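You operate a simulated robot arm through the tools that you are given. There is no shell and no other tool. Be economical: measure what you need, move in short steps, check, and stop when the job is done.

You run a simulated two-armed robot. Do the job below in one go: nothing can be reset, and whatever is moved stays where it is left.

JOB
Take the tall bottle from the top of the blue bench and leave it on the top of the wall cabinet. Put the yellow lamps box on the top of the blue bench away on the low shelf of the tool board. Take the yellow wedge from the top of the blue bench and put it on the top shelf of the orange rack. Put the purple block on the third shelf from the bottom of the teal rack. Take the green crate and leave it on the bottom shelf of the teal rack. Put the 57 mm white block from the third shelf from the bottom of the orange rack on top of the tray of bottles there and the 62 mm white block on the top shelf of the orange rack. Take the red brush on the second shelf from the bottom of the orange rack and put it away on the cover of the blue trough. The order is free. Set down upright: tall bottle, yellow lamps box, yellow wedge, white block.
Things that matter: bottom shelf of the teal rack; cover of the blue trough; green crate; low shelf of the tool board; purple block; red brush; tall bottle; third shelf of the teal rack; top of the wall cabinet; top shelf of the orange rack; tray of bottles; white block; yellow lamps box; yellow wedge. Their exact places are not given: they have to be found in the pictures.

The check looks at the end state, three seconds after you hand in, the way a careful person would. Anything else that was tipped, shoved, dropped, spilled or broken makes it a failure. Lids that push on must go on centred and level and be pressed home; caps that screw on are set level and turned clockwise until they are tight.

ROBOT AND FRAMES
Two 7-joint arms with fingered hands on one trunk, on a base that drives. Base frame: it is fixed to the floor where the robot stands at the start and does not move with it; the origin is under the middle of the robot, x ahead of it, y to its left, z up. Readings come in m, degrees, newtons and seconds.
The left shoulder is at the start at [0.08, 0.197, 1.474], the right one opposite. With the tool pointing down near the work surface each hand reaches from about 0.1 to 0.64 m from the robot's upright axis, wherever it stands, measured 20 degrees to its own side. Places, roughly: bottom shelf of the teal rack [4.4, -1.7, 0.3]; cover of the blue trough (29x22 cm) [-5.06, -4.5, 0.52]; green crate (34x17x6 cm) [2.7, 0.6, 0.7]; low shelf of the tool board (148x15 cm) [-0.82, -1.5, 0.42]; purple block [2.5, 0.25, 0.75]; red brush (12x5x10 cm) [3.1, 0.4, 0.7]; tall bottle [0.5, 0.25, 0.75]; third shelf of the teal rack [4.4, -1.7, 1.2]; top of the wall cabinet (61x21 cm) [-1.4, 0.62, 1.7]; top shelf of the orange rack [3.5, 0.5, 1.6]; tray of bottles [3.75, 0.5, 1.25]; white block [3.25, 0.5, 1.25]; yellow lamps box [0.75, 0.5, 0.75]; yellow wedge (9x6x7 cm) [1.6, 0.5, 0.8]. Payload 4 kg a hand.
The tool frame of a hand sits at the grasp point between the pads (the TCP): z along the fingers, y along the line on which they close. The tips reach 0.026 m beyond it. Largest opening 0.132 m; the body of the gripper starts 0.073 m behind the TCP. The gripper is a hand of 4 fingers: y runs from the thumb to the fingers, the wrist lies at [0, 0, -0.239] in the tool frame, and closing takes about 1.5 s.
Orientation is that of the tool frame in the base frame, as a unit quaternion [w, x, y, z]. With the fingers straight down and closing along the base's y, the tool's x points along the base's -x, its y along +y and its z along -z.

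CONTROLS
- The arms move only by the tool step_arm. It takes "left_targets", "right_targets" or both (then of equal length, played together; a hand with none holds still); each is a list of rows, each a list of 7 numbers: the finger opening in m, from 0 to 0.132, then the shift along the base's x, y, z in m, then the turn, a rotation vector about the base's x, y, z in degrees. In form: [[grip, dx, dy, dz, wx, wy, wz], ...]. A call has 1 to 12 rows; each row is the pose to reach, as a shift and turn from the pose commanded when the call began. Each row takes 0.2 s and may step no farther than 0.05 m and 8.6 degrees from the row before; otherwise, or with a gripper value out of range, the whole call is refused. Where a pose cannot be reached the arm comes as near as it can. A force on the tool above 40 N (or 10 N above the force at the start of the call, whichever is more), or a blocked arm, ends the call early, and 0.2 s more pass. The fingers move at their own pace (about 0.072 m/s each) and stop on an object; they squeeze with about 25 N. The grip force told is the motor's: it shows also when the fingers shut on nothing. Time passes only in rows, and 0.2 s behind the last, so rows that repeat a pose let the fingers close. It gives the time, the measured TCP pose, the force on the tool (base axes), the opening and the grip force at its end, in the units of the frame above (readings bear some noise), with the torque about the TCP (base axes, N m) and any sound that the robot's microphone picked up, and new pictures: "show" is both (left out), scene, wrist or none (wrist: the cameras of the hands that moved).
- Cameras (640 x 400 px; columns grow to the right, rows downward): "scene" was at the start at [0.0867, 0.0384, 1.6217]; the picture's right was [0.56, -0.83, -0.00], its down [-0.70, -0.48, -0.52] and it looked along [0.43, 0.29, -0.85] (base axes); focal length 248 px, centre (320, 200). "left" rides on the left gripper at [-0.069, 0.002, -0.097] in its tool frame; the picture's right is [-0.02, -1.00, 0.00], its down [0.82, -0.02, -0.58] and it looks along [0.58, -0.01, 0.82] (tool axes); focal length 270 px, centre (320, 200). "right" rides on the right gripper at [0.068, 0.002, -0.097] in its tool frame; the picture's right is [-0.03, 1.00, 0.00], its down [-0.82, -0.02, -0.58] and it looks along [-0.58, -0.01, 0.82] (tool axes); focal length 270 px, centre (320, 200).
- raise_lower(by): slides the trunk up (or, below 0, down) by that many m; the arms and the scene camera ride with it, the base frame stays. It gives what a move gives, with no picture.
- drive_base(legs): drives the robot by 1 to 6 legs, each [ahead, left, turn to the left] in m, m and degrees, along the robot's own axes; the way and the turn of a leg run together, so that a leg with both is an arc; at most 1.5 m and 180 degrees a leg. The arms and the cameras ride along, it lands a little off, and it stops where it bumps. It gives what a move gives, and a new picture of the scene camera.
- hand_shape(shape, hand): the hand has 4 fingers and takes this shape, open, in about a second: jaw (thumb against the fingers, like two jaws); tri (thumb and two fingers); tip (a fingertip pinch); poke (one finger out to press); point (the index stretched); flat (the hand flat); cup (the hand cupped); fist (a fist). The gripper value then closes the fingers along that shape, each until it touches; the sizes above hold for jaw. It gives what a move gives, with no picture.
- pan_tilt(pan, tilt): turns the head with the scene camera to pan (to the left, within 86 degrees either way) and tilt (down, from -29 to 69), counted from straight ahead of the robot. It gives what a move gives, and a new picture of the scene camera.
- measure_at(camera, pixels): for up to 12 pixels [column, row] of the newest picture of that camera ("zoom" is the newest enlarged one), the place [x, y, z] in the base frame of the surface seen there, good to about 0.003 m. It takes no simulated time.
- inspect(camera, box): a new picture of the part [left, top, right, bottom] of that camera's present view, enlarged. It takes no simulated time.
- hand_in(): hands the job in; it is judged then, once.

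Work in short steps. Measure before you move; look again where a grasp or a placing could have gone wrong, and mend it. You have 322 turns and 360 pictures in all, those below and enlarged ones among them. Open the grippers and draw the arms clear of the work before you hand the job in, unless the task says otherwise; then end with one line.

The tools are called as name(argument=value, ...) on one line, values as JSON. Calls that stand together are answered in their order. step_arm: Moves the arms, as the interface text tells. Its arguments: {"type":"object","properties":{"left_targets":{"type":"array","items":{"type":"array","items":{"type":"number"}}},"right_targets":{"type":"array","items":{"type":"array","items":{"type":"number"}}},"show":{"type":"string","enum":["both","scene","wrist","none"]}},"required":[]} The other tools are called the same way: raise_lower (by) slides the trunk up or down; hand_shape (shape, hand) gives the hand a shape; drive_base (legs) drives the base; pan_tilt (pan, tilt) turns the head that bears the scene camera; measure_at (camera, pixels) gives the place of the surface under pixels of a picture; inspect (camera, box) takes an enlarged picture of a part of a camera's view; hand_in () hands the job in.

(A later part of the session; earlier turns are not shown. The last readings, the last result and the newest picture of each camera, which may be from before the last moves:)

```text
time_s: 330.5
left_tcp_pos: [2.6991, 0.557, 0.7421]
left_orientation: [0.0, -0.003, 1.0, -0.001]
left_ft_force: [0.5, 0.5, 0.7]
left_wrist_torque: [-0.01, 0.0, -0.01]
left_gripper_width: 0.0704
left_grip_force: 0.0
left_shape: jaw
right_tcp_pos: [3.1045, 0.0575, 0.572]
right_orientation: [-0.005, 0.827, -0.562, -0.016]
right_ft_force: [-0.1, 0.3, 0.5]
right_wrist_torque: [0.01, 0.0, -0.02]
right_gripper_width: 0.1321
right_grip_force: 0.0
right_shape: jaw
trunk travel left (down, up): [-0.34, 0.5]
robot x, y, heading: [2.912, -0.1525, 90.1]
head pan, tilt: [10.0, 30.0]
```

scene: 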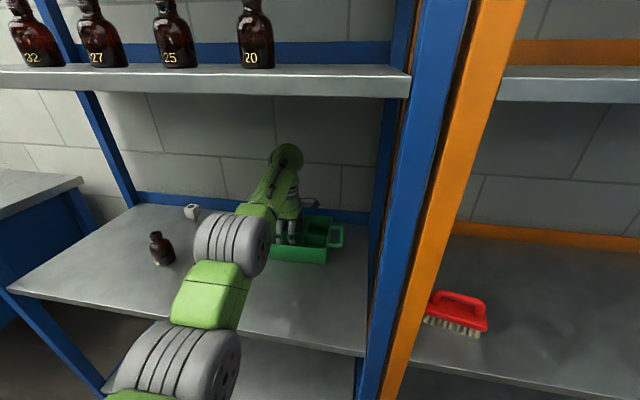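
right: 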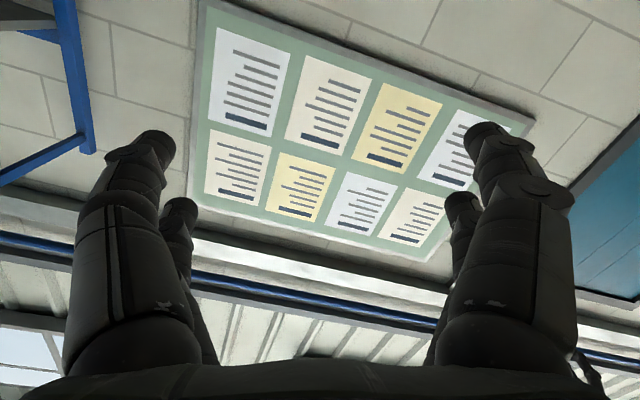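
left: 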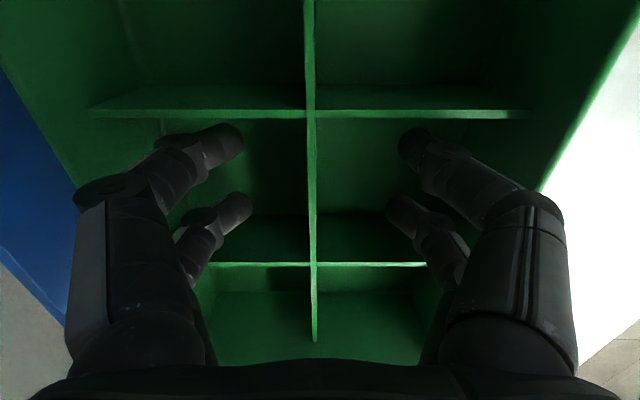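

The fingers stand in the middle cells either side of the divider. I drop 5 mm more and close.

step_arm(left_targets=[[0.07, 0, 0.001, -0.005, 0, 0, 0], [0.04, 0, 0.001, -0.005, 0, 0, 0], [0, 0, 0.001, -0.005, 0, 0, 0], [0, 0, 0.001, -0.005, 0, 0, 0], [0, 0, 0.001, -0.005, 0, 0, 0], [0, 0, 0.001, -0.005, 0, 0, 0]], show="wrist")

```text
time_s: 331.9
left_tcp_pos: [2.6995, 0.5577, 0.7364]
left_orientation: [0.0, -0.002, 1.0, -0.001]
left_ft_force: [0.4, -0.4, 0.5]
left_wrist_torque: [0.04, -0.04, 0.0]
left_gripper_width: 0.0
left_grip_force: 25.1
left_shape: jaw
right_tcp_pos: [3.1037, 0.059, 0.5722]
right_orientation: [-0.005, 0.826, -0.563, -0.017]
right_ft_force: [0.3, -0.2, 0.8]
right_wrist_torque: [0.01, -0.03, 0.02]
right_gripper_width: 0.1324
right_grip_force: 0.1
right_shape: jaw
trunk travel left (down, up): [-0.34, 0.5]
robot x, y, heading: [2.916, -0.1503, 90.3]
head pan, tilt: [10.0, 30.0]
```

left: 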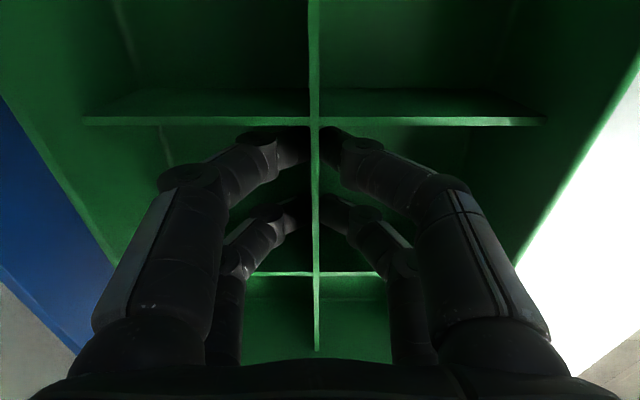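

Gripping the divider. I lift 4 cm to test.

step_arm(left_targets=[[0, 0, 0, 0.01, 0, 0, 0], [0, 0, 0, 0.025, 0, 0, 0], [0, 0, 0, 0.045, 0, 0, 0], [0, 0, 0, 0.045, 0, 0, 0]])

```text
time_s: 332.9
left_tcp_pos: [2.6982, 0.5597, 0.7805]
left_orientation: [0.0, -0.003, 1.0, -0.002]
left_ft_force: [-0.2, -1.0, -3.2]
left_wrist_torque: [-0.02, -0.01, 0.01]
left_gripper_width: 0.0
left_grip_force: 24.8
left_shape: jaw
right_tcp_pos: [3.1034, 0.058, 0.5738]
right_orientation: [-0.005, 0.826, -0.563, -0.017]
right_ft_force: [0.8, 0.0, 0.2]
right_wrist_torque: [-0.02, -0.01, 0.0]
right_gripper_width: 0.1322
right_grip_force: 0.1
right_shape: jaw
trunk travel left (down, up): [-0.34, 0.5]
robot x, y, heading: [2.9083, -0.1539, 90.2]
head pan, tilt: [10.0, 30.0]
```

scene: 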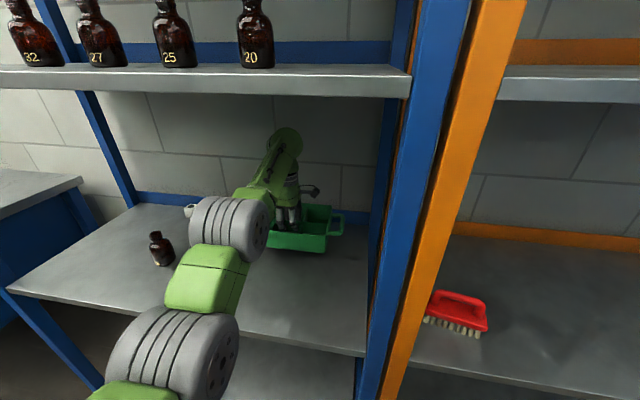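
left: 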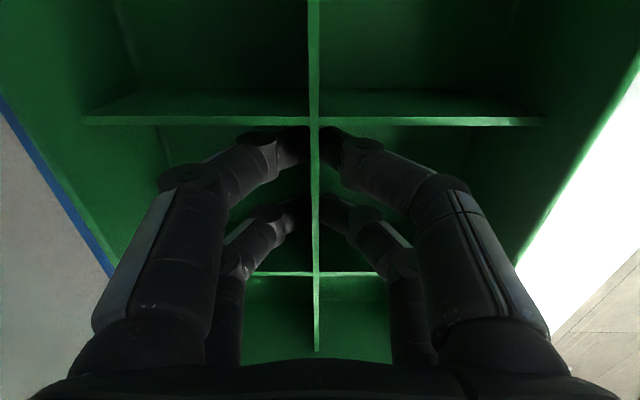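

Crate is held (~0.35 kg), bottom 36 mm below TCP. I back out, turn to heading 0 and slide over to the teal rack.

drive_base(legs=[[-0.65, 0, 0], [0, 0, -90], [0, -1.15, 0]])

pan_tilt(pan=0, tilt=20)

```text
time_s: 345.7
left_tcp_pos: [3.6089, -1.7437, 0.7811]
left_orientation: [-0.001, 0.713, 0.701, 0.0]
left_ft_force: [-0.2, 0.2, -3.2]
left_wrist_torque: [0.02, 0.03, 0.02]
left_gripper_width: 0.0
left_grip_force: 25.4
left_shape: jaw
right_tcp_pos: [3.0984, -2.138, 0.5732]
right_orientation: [0.015, -0.175, 0.984, 0.008]
right_ft_force: [0.0, 0.1, 0.3]
right_wrist_torque: [0.01, -0.01, 0.02]
right_gripper_width: 0.132
right_grip_force: 0.1
right_shape: jaw
trunk travel left (down, up): [-0.34, 0.5]
robot x, y, heading: [2.8963, -1.9399, -1.1]
head pan, tilt: [10.0, 30.0]
```

scene: 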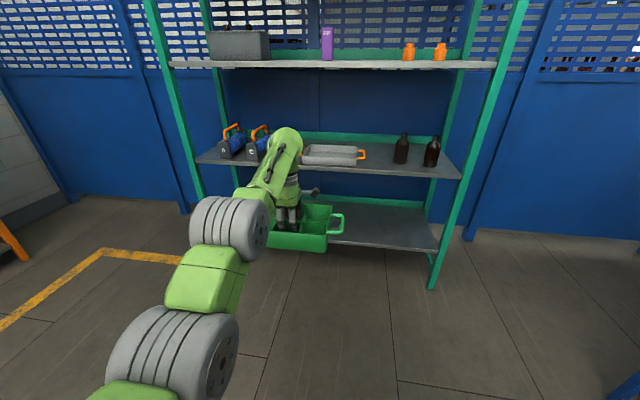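

```text
time_s: 346.5
left_tcp_pos: [3.6078, -1.7432, 0.7809]
left_orientation: [-0.002, 0.714, 0.701, -0.001]
left_ft_force: [-0.4, 0.3, -3.1]
left_wrist_torque: [0.01, 0.02, 0.01]
left_gripper_width: 0.0
left_grip_force: 24.9
left_shape: jaw
right_tcp_pos: [3.0997, -2.1384, 0.5734]
right_orientation: [0.016, -0.175, 0.984, 0.009]
right_ft_force: [-1.0, 0.1, -0.3]
right_wrist_torque: [-0.01, 0.02, -0.02]
right_gripper_width: 0.1322
right_grip_force: 0.1
right_shape: jaw
trunk travel left (down, up): [-0.34, 0.5]
robot x, y, heading: [2.8927, -1.9393, -0.8]
head pan, tilt: [0.0, 20.0]
```

scene: 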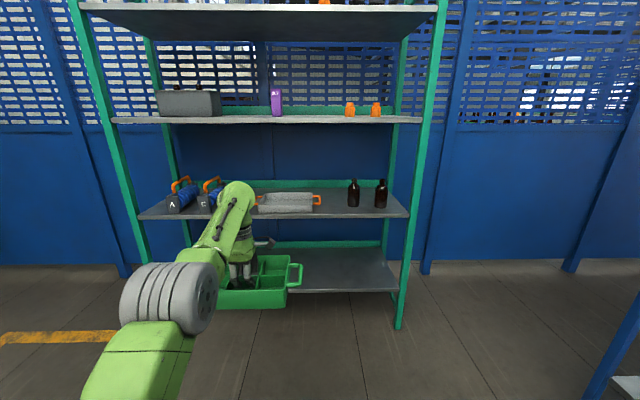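

I measure the second shelf's underside and the bottom shelf, then lower the trunk.

measure_at(camera="scene", pixels=[[340, 215], [340, 217], [340, 290], [340, 270], [160, 217], [395, 290], [330, 205], [405, 216]])

raise_lower(by=-0.32)

pan_tilt(pan=0, tilt=10)

```text
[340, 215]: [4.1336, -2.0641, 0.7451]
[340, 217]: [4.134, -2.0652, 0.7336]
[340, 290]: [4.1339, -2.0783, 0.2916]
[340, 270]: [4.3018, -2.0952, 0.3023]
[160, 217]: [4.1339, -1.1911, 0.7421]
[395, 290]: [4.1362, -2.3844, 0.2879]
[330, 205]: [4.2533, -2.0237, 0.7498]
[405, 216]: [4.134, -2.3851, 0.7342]
```

```text
time_s: 349.2
left_tcp_pos: [3.6092, -1.7436, 0.475]
left_orientation: [-0.001, 0.714, 0.7, -0.001]
left_ft_force: [0.0, 0.1, -3.7]
left_wrist_torque: [0.02, -0.01, -0.01]
left_gripper_width: 0.0001
left_grip_force: 24.7
left_shape: jaw
right_tcp_pos: [3.101, -2.1386, 0.2703]
right_orientation: [0.022, -0.176, 0.984, 0.005]
right_ft_force: [-4.5, -5.5, 14.6]
right_wrist_torque: [0.95, 0.53, 0.49]
right_gripper_width: 0.1321
right_grip_force: 0.0
right_shape: jaw
trunk travel left (down, up): [-0.035, 0.805]
robot x, y, heading: [2.8941, -1.9425, -1.3]
head pan, tilt: [0.0, 20.0]
stopped: the force on the tool passed its limit at 55 N (the readings are from after the stop); the commanded pose is now the measured one
```

```text
time_s: 349.9
left_tcp_pos: [3.6086, -1.7443, 0.4762]
left_orientation: [0.0, 0.714, 0.7, -0.001]
left_ft_force: [0.4, 0.2, -3.6]
left_wrist_torque: [-0.01, -0.02, -0.02]
left_gripper_width: 0.0
left_grip_force: 25.6
left_shape: jaw
right_tcp_pos: [3.1008, -2.1393, 0.2716]
right_orientation: [0.022, -0.176, 0.984, 0.005]
right_ft_force: [-2.1, -5.2, 18.2]
right_wrist_torque: [1.22, 0.71, 0.3]
right_gripper_width: 0.1318
right_grip_force: 0.1
right_shape: jaw
trunk travel left (down, up): [-0.035, 0.805]
robot x, y, heading: [2.8912, -1.9436, -1.3]
head pan, tilt: [0.0, 10.0]
```

scene: 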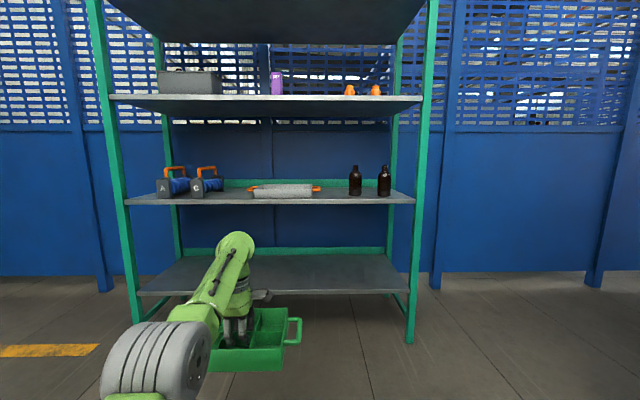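

The right hand touched the robot's own base top (z 0.25). I raise 4 cm to relieve that.

raise_lower(by=0.05)

```text
time_s: 350.9
left_tcp_pos: [3.6086, -1.7444, 0.5251]
left_orientation: [-0.001, 0.714, 0.7, -0.001]
left_ft_force: [0.2, 0.1, -3.5]
left_wrist_torque: [0.0, 0.02, -0.02]
left_gripper_width: 0.0001
left_grip_force: 25.3
left_shape: jaw
right_tcp_pos: [3.1013, -2.1394, 0.3209]
right_orientation: [0.02, -0.177, 0.984, 0.005]
right_ft_force: [0.1, 0.5, 0.8]
right_wrist_torque: [-0.02, 0.0, 0.02]
right_gripper_width: 0.1318
right_grip_force: 0.0
right_shape: jaw
trunk travel left (down, up): [-0.085, 0.755]
robot x, y, heading: [2.8951, -1.9375, -1.1]
head pan, tilt: [0.0, 10.0]
```

I lower the crate 0.135 m with the arm, pulling it back 5 cm.

step_arm(left_targets=[[0, -0.02, 0, -0.03, 0, 0, 0], [0, -0.04, 0, -0.06, 0, 0, 0], [0, -0.05, 0, -0.09, 0, 0, 0], [0, -0.05, 0, -0.12, 0, 0, 0], [0, -0.05, 0, -0.135, 0, 0, 0], [0, -0.05, 0, -0.135, 0, 0, 0]], show="scene")

```text
time_s: 352.2
left_tcp_pos: [3.5567, -1.7429, 0.3908]
left_orientation: [-0.001, 0.714, 0.7, -0.001]
left_ft_force: [-0.2, -0.6, -3.0]
left_wrist_torque: [-0.01, 0.01, -0.01]
left_gripper_width: 0.0
left_grip_force: 25.1
left_shape: jaw
right_tcp_pos: [3.1009, -2.1391, 0.3198]
right_orientation: [0.021, -0.177, 0.984, 0.006]
right_ft_force: [-0.4, 0.3, 0.6]
right_wrist_torque: [-0.02, -0.04, 0.0]
right_gripper_width: 0.1323
right_grip_force: 0.0
right_shape: jaw
trunk travel left (down, up): [-0.085, 0.755]
robot x, y, heading: [2.8934, -1.9387, -1.5]
head pan, tilt: [0.0, 10.0]
```

scene: 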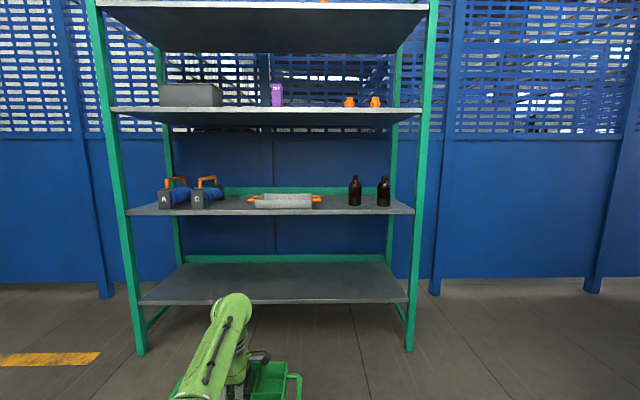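

I check the top of the wrist against the second shelf's underside (~0.72) before driving in.

measure_at(camera="scene", pixels=[[233, 296], [233, 302], [215, 330], [245, 298], [200, 370]])

```text
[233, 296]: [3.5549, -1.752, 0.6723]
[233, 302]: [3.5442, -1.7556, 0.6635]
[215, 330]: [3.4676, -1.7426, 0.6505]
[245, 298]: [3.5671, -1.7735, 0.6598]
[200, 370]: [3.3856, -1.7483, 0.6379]
```

Clearance above is ~5 cm; I lower 2 cm more for balance and drive in 0.70 m.

step_arm(left_targets=[[0, 0, 0, -0.02, 0, 0, 0], [0, 0, 0, -0.02, 0, 0, 0]], show="none")

drive_base(legs=[[0, 0, 1.3], [0.69, 0, 0]])

inspect(camera="left", box=[0, 0, 640, 400])

```text
time_s: 352.9
left_tcp_pos: [3.5581, -1.7428, 0.3706]
left_orientation: [0.0, 0.714, 0.7, -0.001]
left_ft_force: [0.5, 0.2, -2.3]
left_wrist_torque: [-0.01, 0.04, 0.02]
left_gripper_width: 0.0001
left_grip_force: 25.1
left_shape: jaw
right_tcp_pos: [3.1021, -2.1394, 0.3208]
right_orientation: [0.021, -0.176, 0.984, 0.006]
right_ft_force: [0.9, -1.6, -0.5]
right_wrist_torque: [0.02, 0.0, 0.02]
right_gripper_width: 0.1318
right_grip_force: 0.1
right_shape: jaw
trunk travel left (down, up): [-0.085, 0.755]
robot x, y, heading: [2.8958, -1.9437, -0.9]
head pan, tilt: [0.0, 10.0]
```

```text
time_s: 357.0
left_tcp_pos: [4.249, -1.7342, 0.3704]
left_orientation: [-0.001, 0.708, 0.706, -0.001]
left_ft_force: [0.1, 0.4, -4.0]
left_wrist_torque: [-0.02, 0.0, -0.04]
left_gripper_width: 0.0
left_grip_force: 25.2
left_shape: jaw
right_tcp_pos: [3.7983, -2.1354, 0.3188]
right_orientation: [0.02, -0.184, 0.983, 0.005]
right_ft_force: [-0.4, 0.2, -0.4]
right_wrist_torque: [0.05, 0.04, -0.01]
right_gripper_width: 0.1321
right_grip_force: 0.1
right_shape: jaw
trunk travel left (down, up): [-0.085, 0.755]
robot x, y, heading: [3.5898, -1.9408, -0.1]
head pan, tilt: [0.0, 10.0]
```

scene: 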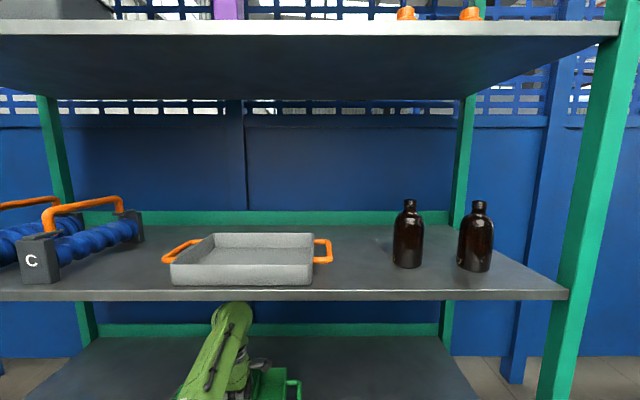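

```text
1.00 times, centred on (320, 200) of left (not enlarged: the box is as wide or as high as the picture)
```

zoom: 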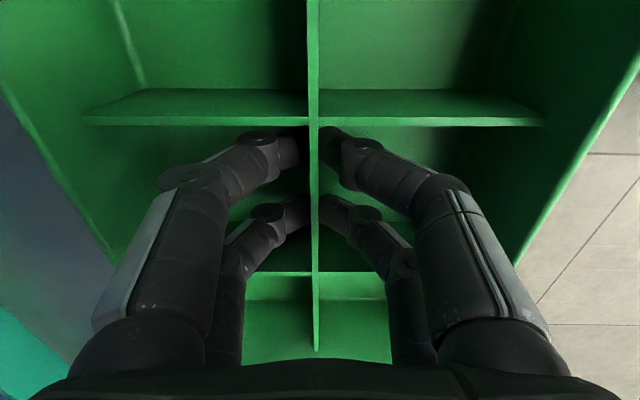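

The crate is over the bottom shelf. I push 3 cm further in and lower to contact.

step_arm(left_targets=[[0, 0.015, 0, -0.005, 0, 0, 0], [0, 0.03, 0, -0.015, 0, 0, 0], [0, 0.03, 0, -0.025, 0, 0, 0], [0, 0.03, 0, -0.031, 0, 0, 0], [0, 0.03, 0, -0.034, 0, 0, 0], [0, 0.03, 0, -0.034, 0, 0, 0]], show="none")

```text
time_s: 358.4
left_tcp_pos: [4.2793, -1.7321, 0.3361]
left_orientation: [0.0, 0.708, 0.706, -0.001]
left_ft_force: [0.7, -0.1, -3.4]
left_wrist_torque: [-0.04, -0.01, 0.01]
left_gripper_width: 0.0
left_grip_force: 24.9
left_shape: jaw
right_tcp_pos: [3.7972, -2.1355, 0.3217]
right_orientation: [0.021, -0.184, 0.983, 0.006]
right_ft_force: [0.9, 1.4, 0.6]
right_wrist_torque: [-0.04, -0.01, -0.01]
right_gripper_width: 0.1319
right_grip_force: 0.0
right_shape: jaw
trunk travel left (down, up): [-0.085, 0.755]
robot x, y, heading: [3.5881, -1.9395, -0.3]
head pan, tilt: [0.0, 10.0]
```

Still carrying the weight; a few millimetres more.

step_arm(left_targets=[[0, 0, 0, -0.002, 0, 0, 0], [0, 0, 0, -0.004, 0, 0, 0], [0, 0, 0, -0.005, 0, 0, 0], [0, 0, 0, -0.005, 0, 0, 0]], show="none")

```text
time_s: 359.4
left_tcp_pos: [4.2777, -1.7337, 0.335]
left_orientation: [0.0, 0.708, 0.707, 0.003]
left_ft_force: [3.1, 2.2, 15.5]
left_wrist_torque: [-0.02, -0.09, -0.01]
left_gripper_width: 0.0001
left_grip_force: 24.8
left_shape: jaw
right_tcp_pos: [3.7976, -2.1354, 0.3203]
right_orientation: [0.022, -0.184, 0.983, 0.005]
right_ft_force: [0.3, -0.4, 0.1]
right_wrist_torque: [0.01, -0.01, 0.03]
right_gripper_width: 0.1319
right_grip_force: 0.1
right_shape: jaw
trunk travel left (down, up): [-0.085, 0.755]
robot x, y, heading: [3.5889, -1.9412, -0.3]
head pan, tilt: [0.0, 10.0]
```

Seated. I open, rise 6.5 cm (fingers clear the rim at 0.362), and pull out.

step_arm(left_targets=[[0.03, 0, 0, 0.003, 0, 0, 0], [0.05, 0, 0, 0.003, 0, 0, 0], [0.05, 0, 0, 0.003, 0, 0, 0], [0.05, 0, 0, 0.02, 0, 0, 0], [0.05, 0, 0, 0.045, 0, 0, 0], [0.05, 0, 0, 0.07, 0, 0, 0], [0.05, 0, 0, 0.072, 0, 0, 0]])

```text
time_s: 361.0
left_tcp_pos: [4.2772, -1.7337, 0.4037]
left_orientation: [-0.001, 0.709, 0.706, -0.002]
left_ft_force: [0.4, -0.6, -0.5]
left_wrist_torque: [-0.03, 0.01, 0.0]
left_gripper_width: 0.0499
left_grip_force: 0.1
left_shape: jaw
right_tcp_pos: [3.7975, -2.1356, 0.3208]
right_orientation: [0.021, -0.184, 0.983, 0.006]
right_ft_force: [-0.1, 0.5, 0.0]
right_wrist_torque: [0.03, -0.02, 0.0]
right_gripper_width: 0.1319
right_grip_force: 0.0
right_shape: jaw
trunk travel left (down, up): [-0.085, 0.755]
robot x, y, heading: [3.5891, -1.9437, -0.3]
head pan, tilt: [0.0, 10.0]
```

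scene: 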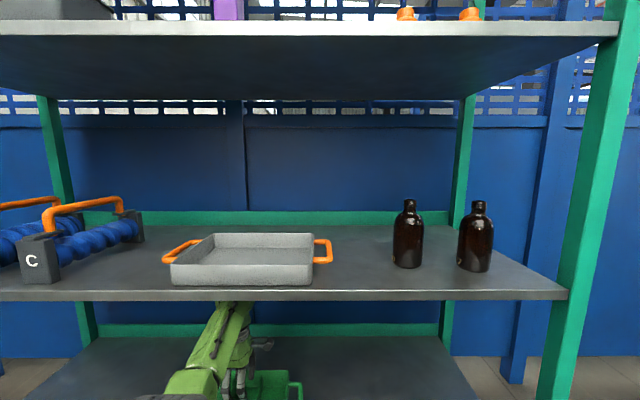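
left: 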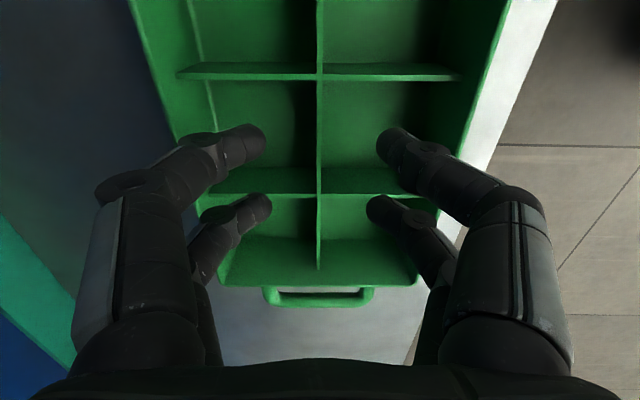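

Crate is down on the bottom shelf and the fingers are clear. I back out straight, then go to the orange rack for the brush.

drive_base(legs=[[-0.5, 0, 0]])

raise_lower(by=0.35)

pan_tilt(pan=0, tilt=30)

```text
time_s: 364.0
left_tcp_pos: [3.7735, -1.7314, 0.4053]
left_orientation: [-0.001, 0.707, 0.707, 0.0]
left_ft_force: [0.8, 0.5, 0.2]
left_wrist_torque: [0.0, -0.01, -0.03]
left_gripper_width: 0.0495
left_grip_force: 0.1
left_shape: jaw
right_tcp_pos: [3.2953, -2.1346, 0.3219]
right_orientation: [0.021, -0.184, 0.983, 0.006]
right_ft_force: [-0.2, 0.6, 0.0]
right_wrist_torque: [0.02, -0.02, -0.03]
right_gripper_width: 0.1318
right_grip_force: 0.0
right_shape: jaw
trunk travel left (down, up): [-0.085, 0.755]
robot x, y, heading: [3.0816, -1.944, -0.1]
head pan, tilt: [0.0, 10.0]
```

scene: 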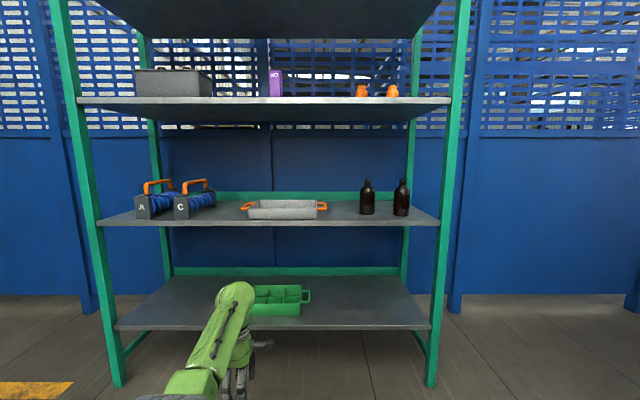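

```text
time_s: 367.4
left_tcp_pos: [3.7737, -1.7314, 0.7548]
left_orientation: [-0.001, 0.707, 0.707, 0.0]
left_ft_force: [1.0, 0.2, 0.6]
left_wrist_torque: [0.0, 0.03, -0.03]
left_gripper_width: 0.0496
left_grip_force: 0.0
left_shape: jaw
right_tcp_pos: [3.2945, -2.1347, 0.6716]
right_orientation: [0.021, -0.184, 0.983, 0.005]
right_ft_force: [-0.1, -0.1, -0.1]
right_wrist_torque: [0.0, -0.02, 0.02]
right_gripper_width: 0.132
right_grip_force: 0.1
right_shape: jaw
trunk travel left (down, up): [-0.435, 0.405]
robot x, y, heading: [3.0813, -1.9384, 0.0]
head pan, tilt: [0.0, 10.0]
```

```text
time_s: 368.2
left_tcp_pos: [3.7737, -1.7298, 0.7544]
left_orientation: [-0.002, 0.707, 0.707, -0.001]
left_ft_force: [0.1, -0.1, 0.3]
left_wrist_torque: [-0.02, 0.04, -0.01]
left_gripper_width: 0.0497
left_grip_force: 0.0
left_shape: jaw
right_tcp_pos: [3.2952, -2.1338, 0.6708]
right_orientation: [0.021, -0.185, 0.983, 0.006]
right_ft_force: [0.0, -0.5, 0.4]
right_wrist_torque: [0.0, 0.02, 0.01]
right_gripper_width: 0.132
right_grip_force: 0.1
right_shape: jaw
trunk travel left (down, up): [-0.435, 0.405]
robot x, y, heading: [3.0833, -1.9389, -0.1]
head pan, tilt: [0.0, 30.0]
```

scene: 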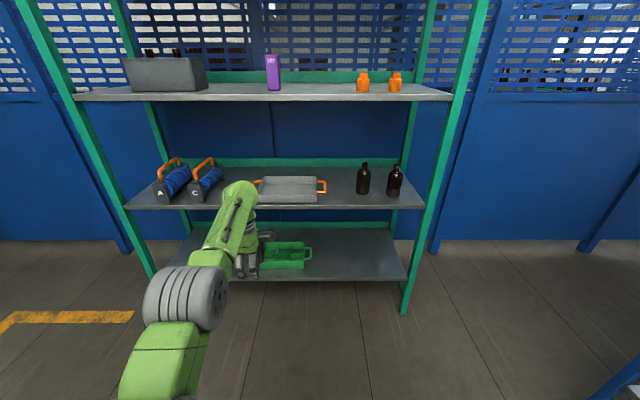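

Crate sits neatly. Now the brush: I go back to the orange rack with the vertical hand (closing along y suits the brush body).

drive_base(legs=[[0, 1.15, 0], [0, 0, 90], [0, -0.25, 0]])

step_arm(left_targets=[[0.09, 0, 0, 0.04, 0, 0, 0], [0.09, 0, 0, 0.08, 0, 0, 0], [0.09, 0, 0, 0.11, 0, 0, 0]], show="scene")

inspect(camera="scene", box=[240, 130, 400, 230])

```text
time_s: 379.3
left_tcp_pos: [3.0995, -0.1247, 0.7551]
left_orientation: [0.001, -0.019, 1.0, -0.001]
left_ft_force: [0.1, -0.8, -1.3]
left_wrist_torque: [-0.03, -0.02, 0.01]
left_gripper_width: 0.0496
left_grip_force: 0.1
left_shape: jaw
right_tcp_pos: [3.5225, -0.5875, 0.6712]
right_orientation: [-0.01, 0.836, -0.549, -0.018]
right_ft_force: [-0.4, 1.0, -0.3]
right_wrist_torque: [-0.01, -0.04, 0.01]
right_gripper_width: 0.132
right_grip_force: 0.0
right_shape: jaw
trunk travel left (down, up): [-0.435, 0.405]
robot x, y, heading: [3.3372, -0.8055, 92.2]
head pan, tilt: [0.0, 30.0]
```

scene: 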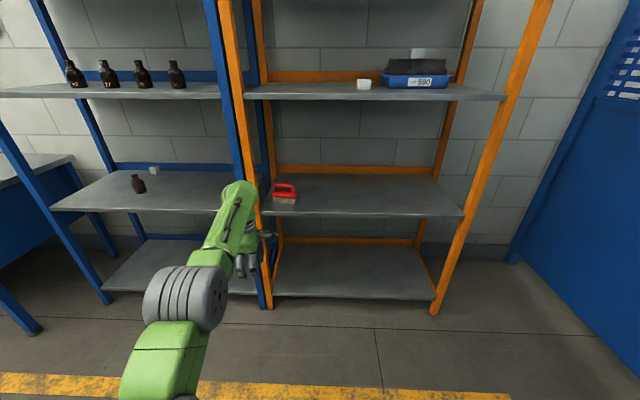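

```text
time_s: 380.1
left_tcp_pos: [3.0992, -0.1256, 0.8647]
left_orientation: [0.0, -0.019, 1.0, -0.002]
left_ft_force: [-0.4, 0.9, -0.4]
left_wrist_torque: [0.01, -0.02, 0.02]
left_gripper_width: 0.0897
left_grip_force: 0.0
left_shape: jaw
right_tcp_pos: [3.5219, -0.5891, 0.6707]
right_orientation: [-0.01, 0.836, -0.549, -0.019]
right_ft_force: [1.0, -0.5, -0.9]
right_wrist_torque: [0.0, 0.02, 0.0]
right_gripper_width: 0.1319
right_grip_force: 0.1
right_shape: jaw
trunk travel left (down, up): [-0.435, 0.405]
robot x, y, heading: [3.3314, -0.8027, 92.3]
head pan, tilt: [0.0, 30.0]
```

scene: 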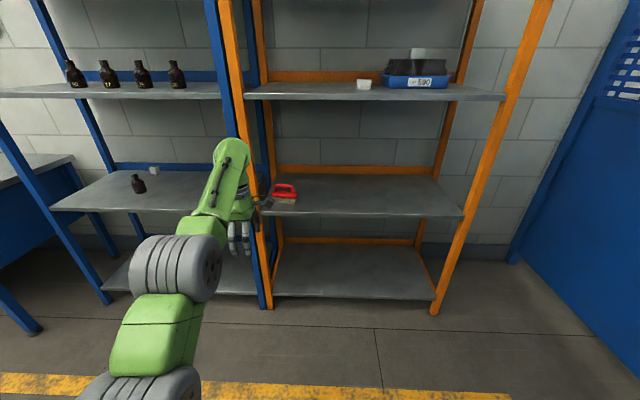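

```text
4.00 times, centred on (320, 180) of scene
```

zoom: 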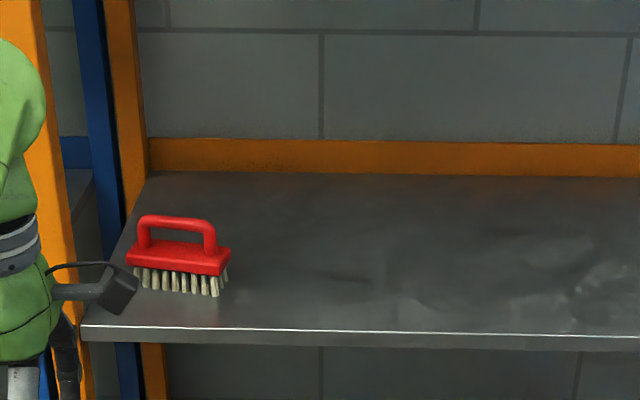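

The left post (x≈3.04) is close to where the forearm would pass. I measure the elbow position to judge.

measure_at(camera="scene", pixels=[[180, 250], [135, 270], [215, 180], [228, 145], [205, 215], [268, 205], [250, 190]])

measure_at(camera="zoom", pixels=[[140, 235], [212, 245], [175, 220], [175, 245], [130, 260], [222, 270], [215, 292], [140, 285], [60, 200], [130, 150]])

```text
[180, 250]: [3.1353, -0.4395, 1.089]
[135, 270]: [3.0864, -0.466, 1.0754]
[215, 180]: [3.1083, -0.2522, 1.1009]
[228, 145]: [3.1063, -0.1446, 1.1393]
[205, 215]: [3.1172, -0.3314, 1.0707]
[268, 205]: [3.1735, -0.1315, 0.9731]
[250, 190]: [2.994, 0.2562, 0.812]
```

```text
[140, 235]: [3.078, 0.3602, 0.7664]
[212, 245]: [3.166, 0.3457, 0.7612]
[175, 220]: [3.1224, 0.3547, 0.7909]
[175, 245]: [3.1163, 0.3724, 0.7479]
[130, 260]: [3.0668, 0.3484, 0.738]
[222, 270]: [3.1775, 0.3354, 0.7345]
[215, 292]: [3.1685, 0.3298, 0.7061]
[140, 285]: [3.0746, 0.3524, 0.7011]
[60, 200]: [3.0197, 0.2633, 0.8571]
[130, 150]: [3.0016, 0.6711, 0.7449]
```

The arm lies straight in the x≈3.11 plane, giving ~3 cm to the post; I bias the base right 0.07 to slant it away. Brush centre ≈(3.12,0.365), yaw −9°.

drive_base(legs=[[0, -0.07, -2.2], [0.42, 0, 0]])

step_arm(left_targets=[[0.09, -0.02, 0, 0, 0, 0, -4], [0.09, -0.04, 0.02, 0, 0, 0, -9], [0.09, -0.05, 0.03, 0, 0, 0, -9]])

```text
time_s: 383.3
left_tcp_pos: [3.1938, 0.3084, 0.8649]
left_orientation: [0.0, 0.0, 1.0, -0.001]
left_ft_force: [0.6, 0.2, -0.5]
left_wrist_torque: [0.0, 0.02, -0.01]
left_gripper_width: 0.0898
left_grip_force: 0.1
left_shape: jaw
right_tcp_pos: [3.5982, -0.1685, 0.6696]
right_orientation: [-0.011, 0.826, -0.563, -0.018]
right_ft_force: [-0.2, 0.2, 0.3]
right_wrist_torque: [0.03, 0.02, 0.02]
right_gripper_width: 0.1319
right_grip_force: 0.0
right_shape: jaw
trunk travel left (down, up): [-0.435, 0.405]
robot x, y, heading: [3.4064, -0.3819, 90.0]
head pan, tilt: [0.0, 30.0]
```

scene: 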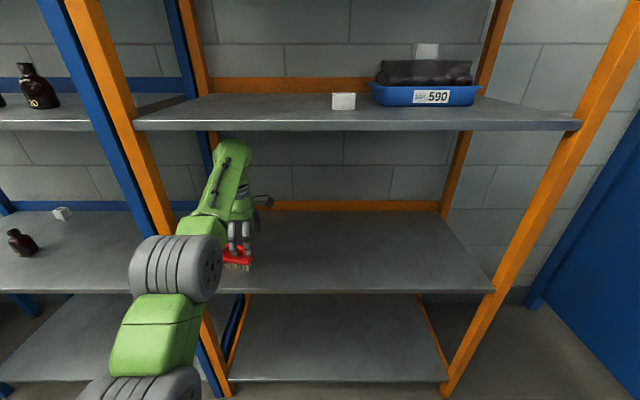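

```text
time_s: 384.1
left_tcp_pos: [3.1428, 0.3374, 0.8655]
left_orientation: [-0.001, 0.079, 0.997, 0.001]
left_ft_force: [0.3, 0.0, -0.3]
left_wrist_torque: [0.03, -0.01, 0.01]
left_gripper_width: 0.0899
left_grip_force: 0.1
left_shape: jaw
right_tcp_pos: [3.5994, -0.1693, 0.6704]
right_orientation: [-0.011, 0.826, -0.564, -0.019]
right_ft_force: [0.1, -0.2, 0.0]
right_wrist_torque: [0.01, 0.02, -0.04]
right_gripper_width: 0.1322
right_grip_force: 0.1
right_shape: jaw
trunk travel left (down, up): [-0.435, 0.405]
robot x, y, heading: [3.4017, -0.3735, 90.1]
head pan, tilt: [0.0, 30.0]
```

scene: 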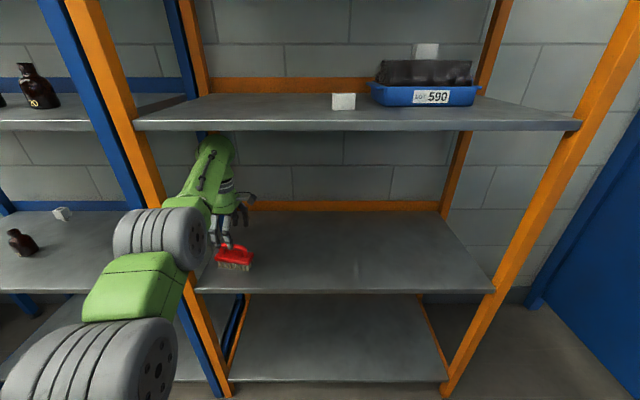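
left: 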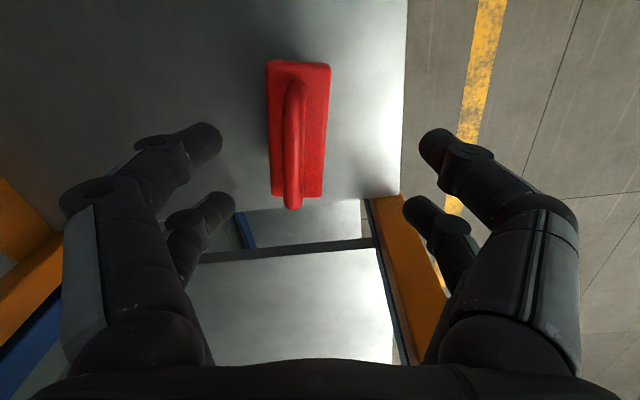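

measure_at(camera="left", pixels=[[270, 66], [328, 68], [274, 190], [320, 192], [295, 90], [293, 160], [270, 130], [326, 130], [410, 300], [20, 230]])

```text
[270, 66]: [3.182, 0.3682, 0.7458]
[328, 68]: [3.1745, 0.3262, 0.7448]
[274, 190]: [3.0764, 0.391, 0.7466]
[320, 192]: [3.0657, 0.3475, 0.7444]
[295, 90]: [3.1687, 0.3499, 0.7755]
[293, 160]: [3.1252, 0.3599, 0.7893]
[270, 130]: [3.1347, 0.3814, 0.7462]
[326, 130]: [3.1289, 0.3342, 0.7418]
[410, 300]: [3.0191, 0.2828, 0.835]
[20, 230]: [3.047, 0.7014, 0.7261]
```

Brush centre (3.1245,0.358), yaw −12°. I centre over it, rotate −3°, and descend to z 0.747.

step_arm(left_targets=[[0.09, -0.01, 0.011, 0, 0, 0, -1.5], [0.09, -0.02, 0.0215, 0, 0, 0, -3], [0.09, -0.02, 0.0215, -0.04, 0, 0, -3], [0.09, -0.02, 0.0215, -0.08, 0, 0, -3], [0.09, -0.02, 0.0215, -0.105, 0, 0, -3], [0.09, -0.02, 0.0215, -0.118, 0, 0, -3], [0.09, -0.02, 0.0215, -0.118, 0, 0, -3]])

```text
time_s: 385.7
left_tcp_pos: [3.1204, 0.342, 0.7475]
left_orientation: [-0.001, 0.103, 0.995, -0.001]
left_ft_force: [0.4, -0.7, -0.6]
left_wrist_torque: [-0.01, -0.02, 0.0]
left_gripper_width: 0.09
left_grip_force: 0.0
left_shape: jaw
left hand out of reach, approached as far as the arm can: row 1, 2, 3, 4, 5, 6, 7
right_tcp_pos: [3.5993, -0.1684, 0.6706]
right_orientation: [-0.01, 0.826, -0.564, -0.018]
right_ft_force: [0.6, -0.8, 0.4]
right_wrist_torque: [-0.01, 0.02, 0.02]
right_gripper_width: 0.132
right_grip_force: 0.1
right_shape: jaw
trunk travel left (down, up): [-0.435, 0.405]
robot x, y, heading: [3.4071, -0.3767, 90.2]
head pan, tilt: [0.0, 30.0]
```

scene: 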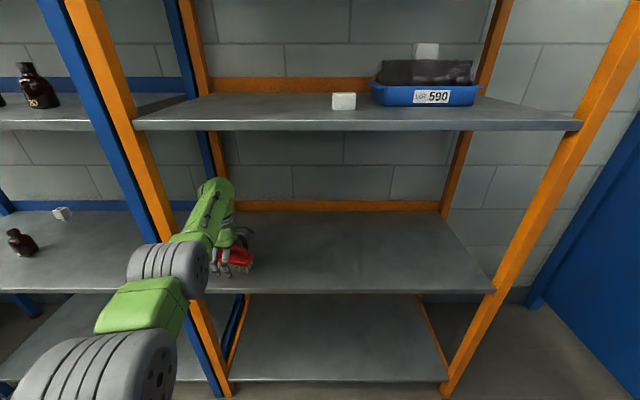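
left: 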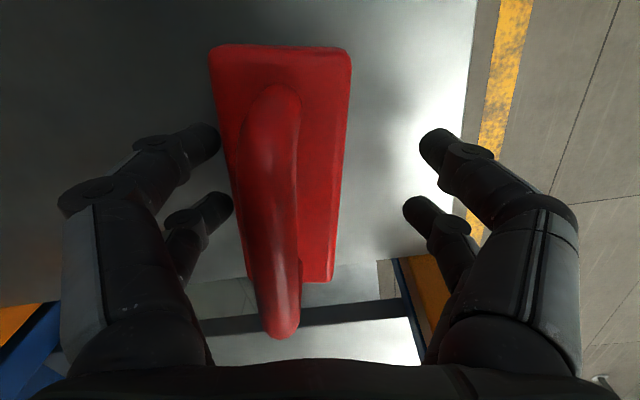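

The arm is at its limit, 1.6 cm short in y. I nudge the base ahead 0.017.

drive_base(legs=[[0.018, 0, 0]])

inspect(camera="left", box=[0, 0, 640, 400])

```text
time_s: 386.5
left_tcp_pos: [3.1201, 0.356, 0.7506]
left_orientation: [-0.001, 0.104, 0.995, 0.001]
left_ft_force: [0.6, -0.2, 0.4]
left_wrist_torque: [0.01, 0.0, 0.0]
left_gripper_width: 0.0904
left_grip_force: 0.1
left_shape: jaw
right_tcp_pos: [3.5994, -0.152, 0.6709]
right_orientation: [-0.011, 0.826, -0.563, -0.02]
right_ft_force: [-0.5, 0.0, -0.2]
right_wrist_torque: [0.03, 0.04, 0.0]
right_gripper_width: 0.1321
right_grip_force: 0.0
right_shape: jaw
trunk travel left (down, up): [-0.435, 0.405]
robot x, y, heading: [3.4028, -0.3615, 89.8]
head pan, tilt: [0.0, 30.0]
```

scene: 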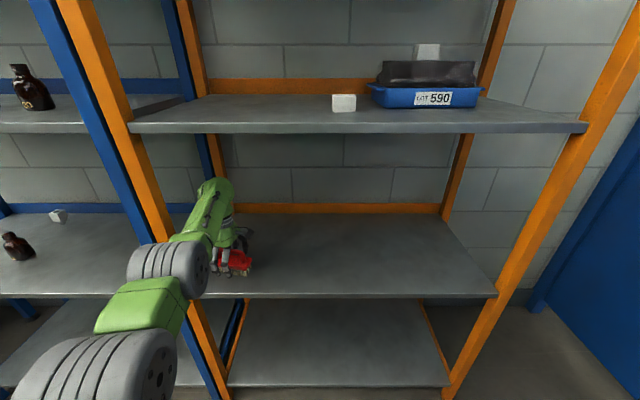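

```text
1.00 times, centred on (320, 200) of left (not enlarged: the box is as wide or as high as the picture)
```

zoom: 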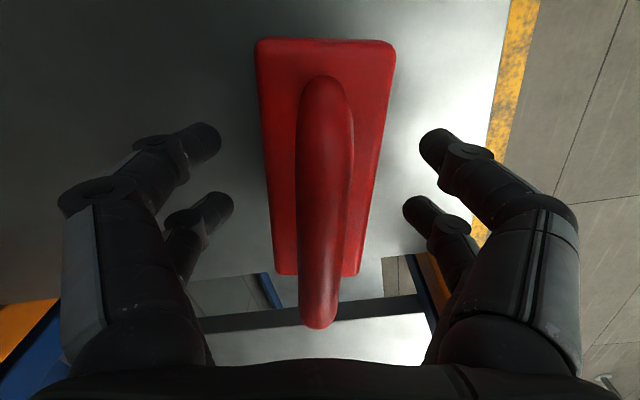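

Centred. I lower 6 mm, close, and lift.

step_arm(left_targets=[[0.09, 0, 0, -0.007, 0, 0, 0], [0.05, 0, 0, -0.007, 0, 0, 0], [0, 0, 0, -0.007, 0, 0, 0], [0, 0, 0, -0.007, 0, 0, 0], [0, 0, 0, -0.007, 0, 0, 0], [0, 0, 0, -0.007, 0, 0, 0], [0, 0, 0, 0.02, 0, 0, 0], [0, 0, 0, 0.06, 0, 0, 0]])

```text
time_s: 388.3
left_tcp_pos: [3.1225, 0.3577, 0.8074]
left_orientation: [0.0, 0.105, 0.994, -0.002]
left_ft_force: [0.6, -1.0, -1.0]
left_wrist_torque: [0.0, -0.02, 0.01]
left_gripper_width: 0.0393
left_grip_force: 25.7
left_shape: jaw
right_tcp_pos: [3.6002, -0.1518, 0.6716]
right_orientation: [-0.011, 0.826, -0.563, -0.019]
right_ft_force: [0.3, 0.6, 0.0]
right_wrist_torque: [-0.02, 0.0, 0.01]
right_gripper_width: 0.1322
right_grip_force: 0.0
right_shape: jaw
trunk travel left (down, up): [-0.435, 0.405]
robot x, y, heading: [3.4064, -0.3584, 90.2]
head pan, tilt: [0.0, 30.0]
```

scene: 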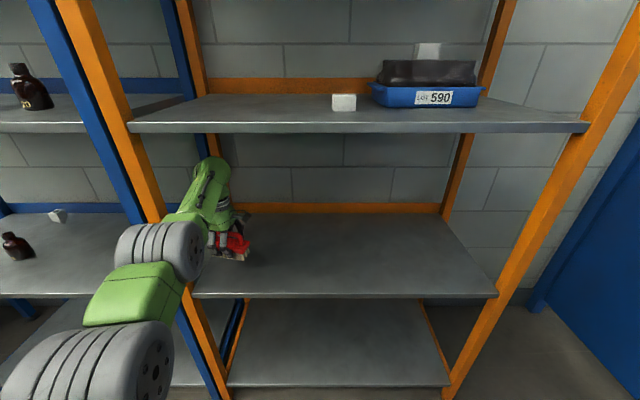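
left: 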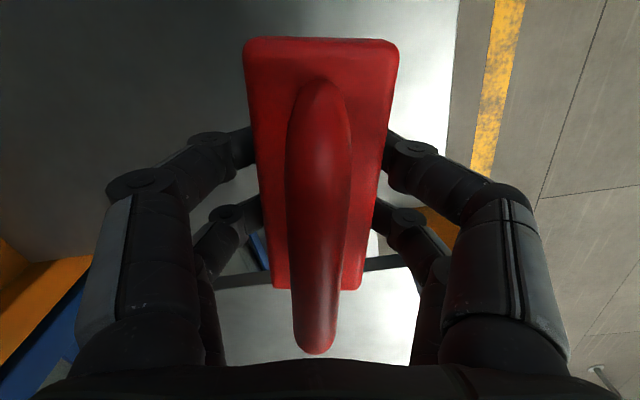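

Brush held. I slide it away from the post, back out, raise the trunk, turn to heading 180 and travel along the aisle.

step_arm(left_targets=[[0, 0.03, 0, 0.01, 0, 0, 0], [0, 0.05, -0.03, 0.02, 0, 0, 0]], show="none")

drive_base(legs=[[-0.4, 0, 0]])

raise_lower(by=0.38)

drive_base(legs=[[0, 0, 90], [1.4, -0.12, 0], [1.5, 0, 0]])

```text
time_s: 388.9
left_tcp_pos: [3.1696, 0.3294, 0.8265]
left_orientation: [0.001, 0.104, 0.995, -0.002]
left_ft_force: [0.2, -1.3, -2.6]
left_wrist_torque: [0.03, -0.02, -0.01]
left_gripper_width: 0.0391
left_grip_force: 25.6
left_shape: jaw
right_tcp_pos: [3.5977, -0.1494, 0.6721]
right_orientation: [-0.011, 0.826, -0.563, -0.019]
right_ft_force: [-0.1, 0.0, 0.5]
right_wrist_torque: [0.03, -0.02, 0.02]
right_gripper_width: 0.1318
right_grip_force: 0.1
right_shape: jaw
trunk travel left (down, up): [-0.435, 0.405]
robot x, y, heading: [3.406, -0.3621, 90.1]
head pan, tilt: [0.0, 30.0]
```

```text
time_s: 391.4
left_tcp_pos: [3.1742, -0.0653, 0.8282]
left_orientation: [0.0, 0.107, 0.994, -0.002]
left_ft_force: [-0.3, -0.4, -1.4]
left_wrist_torque: [0.01, 0.01, 0.0]
left_gripper_width: 0.0394
left_grip_force: 24.9
left_shape: jaw
right_tcp_pos: [3.599, -0.5486, 0.6714]
right_orientation: [-0.01, 0.824, -0.566, -0.018]
right_ft_force: [0.2, -0.2, -0.4]
right_wrist_torque: [-0.03, 0.0, -0.04]
right_gripper_width: 0.1319
right_grip_force: 0.1
right_shape: jaw
trunk travel left (down, up): [-0.435, 0.405]
robot x, y, heading: [3.4017, -0.7579, 89.7]
head pan, tilt: [0.0, 30.0]
```

scene: 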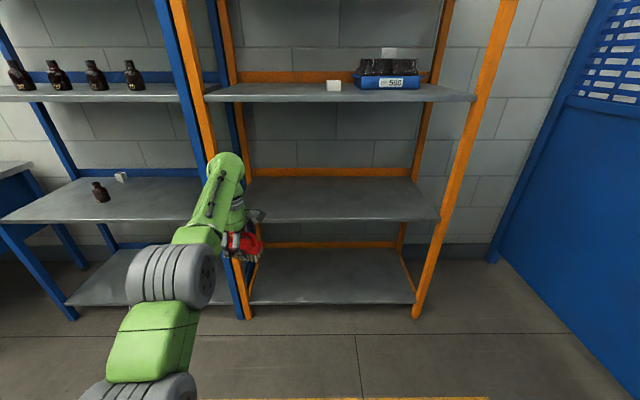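

```text
time_s: 395.1
left_tcp_pos: [3.1735, -0.0654, 1.2082]
left_orientation: [0.0, 0.107, 0.994, 0.0]
left_ft_force: [-0.9, 0.5, -1.5]
left_wrist_torque: [0.02, -0.01, -0.01]
left_gripper_width: 0.0391
left_grip_force: 25.1
left_shape: jaw
right_tcp_pos: [3.5985, -0.5478, 1.0496]
right_orientation: [-0.011, 0.824, -0.566, -0.019]
right_ft_force: [0.6, 0.3, -0.6]
right_wrist_torque: [0.0, 0.0, 0.03]
right_gripper_width: 0.1318
right_grip_force: 0.1
right_shape: jaw
trunk travel left (down, up): [-0.815, 0.025]
robot x, y, heading: [3.4075, -0.7565, 89.6]
head pan, tilt: [0.0, 30.0]
```

```text
time_s: 413.0
left_tcp_pos: [-0.2065, -0.8459, 1.2092]
left_orientation: [0.0, -0.627, 0.779, -0.001]
left_ft_force: [0.3, -0.4, -0.6]
left_wrist_torque: [-0.01, -0.01, 0.02]
left_gripper_width: 0.0389
left_grip_force: 24.6
left_shape: jaw
right_tcp_pos: [0.2754, -0.4222, 1.0505]
right_orientation: [0.006, 0.983, 0.182, -0.022]
right_ft_force: [0.0, 0.1, -0.3]
right_wrist_torque: [-0.01, 0.0, 0.0]
right_gripper_width: 0.1318
right_grip_force: 0.2
right_shape: jaw
trunk travel left (down, up): [-0.815, 0.025]
robot x, y, heading: [0.4876, -0.6179, 179.6]
head pan, tilt: [0.0, 30.0]
```

scene: 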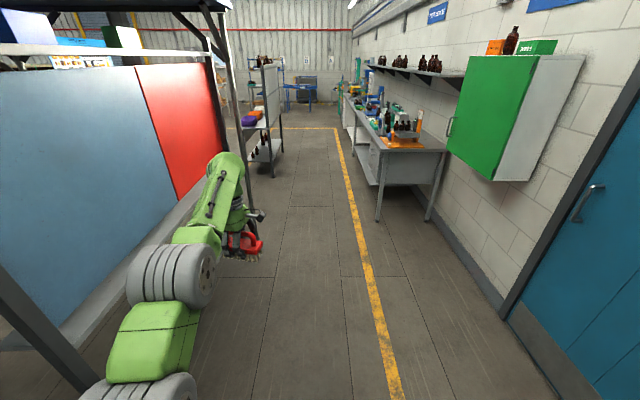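

The aisle is clear ahead with a rack at left near (265,130). I measure it and continue.

measure_at(camera="scene", pixels=[[272, 172], [250, 165], [283, 128], [245, 190], [380, 215], [300, 110], [345, 125], [250, 120]])

drive_base(legs=[[1.4, 0, 0], [1.1, 0, 0]])

pan_tilt(pan=35, tilt=20)

```text
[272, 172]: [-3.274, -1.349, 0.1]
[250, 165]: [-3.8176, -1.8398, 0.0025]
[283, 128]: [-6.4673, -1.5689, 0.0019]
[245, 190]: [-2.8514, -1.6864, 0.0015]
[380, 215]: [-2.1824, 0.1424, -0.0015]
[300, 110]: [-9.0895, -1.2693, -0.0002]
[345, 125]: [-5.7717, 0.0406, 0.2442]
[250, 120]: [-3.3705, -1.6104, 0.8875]
```

```text
time_s: 425.1
left_tcp_pos: [-2.6951, -0.8481, 1.2084]
left_orientation: [-0.001, -0.625, 0.781, -0.001]
left_ft_force: [-0.8, 0.3, -2.4]
left_wrist_torque: [0.02, -0.02, 0.01]
left_gripper_width: 0.0386
left_grip_force: 24.7
left_shape: jaw
right_tcp_pos: [-2.2101, -0.4262, 1.0513]
right_orientation: [0.006, 0.984, 0.179, -0.021]
right_ft_force: [0.2, 0.7, 0.5]
right_wrist_torque: [0.0, 0.04, 0.03]
right_gripper_width: 0.1319
right_grip_force: 0.1
right_shape: jaw
trunk travel left (down, up): [-0.815, 0.025]
robot x, y, heading: [-2.0028, -0.6211, 179.2]
head pan, tilt: [0.0, 30.0]
```

scene: 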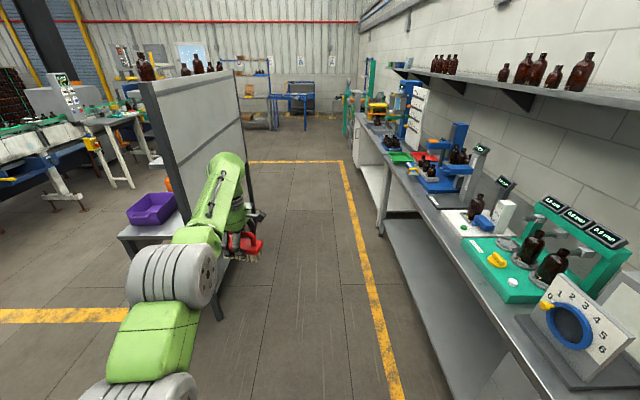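

```text
time_s: 426.1
left_tcp_pos: [-2.6981, -0.8478, 1.2079]
left_orientation: [0.001, -0.624, 0.781, -0.001]
left_ft_force: [-0.2, 0.5, -2.7]
left_wrist_torque: [-0.01, -0.03, -0.02]
left_gripper_width: 0.0388
left_grip_force: 25.3
left_shape: jaw
right_tcp_pos: [-2.2119, -0.4262, 1.0519]
right_orientation: [0.005, 0.984, 0.179, -0.021]
right_ft_force: [-1.4, -0.3, -0.6]
right_wrist_torque: [0.0, 0.02, -0.03]
right_gripper_width: 0.1318
right_grip_force: 0.0
right_shape: jaw
trunk travel left (down, up): [-0.815, 0.025]
robot x, y, heading: [-1.9999, -0.6257, 179.0]
head pan, tilt: [35.0, 20.0]
```

scene: 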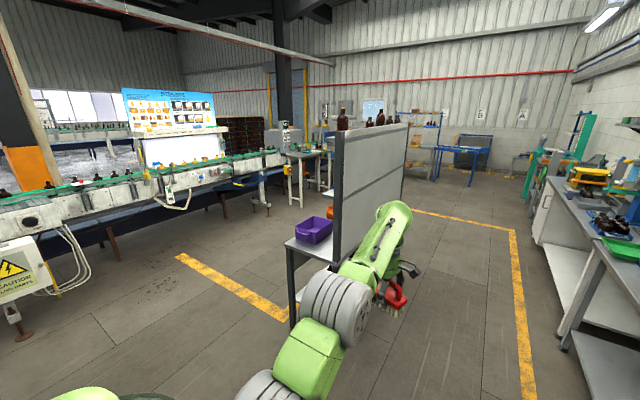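

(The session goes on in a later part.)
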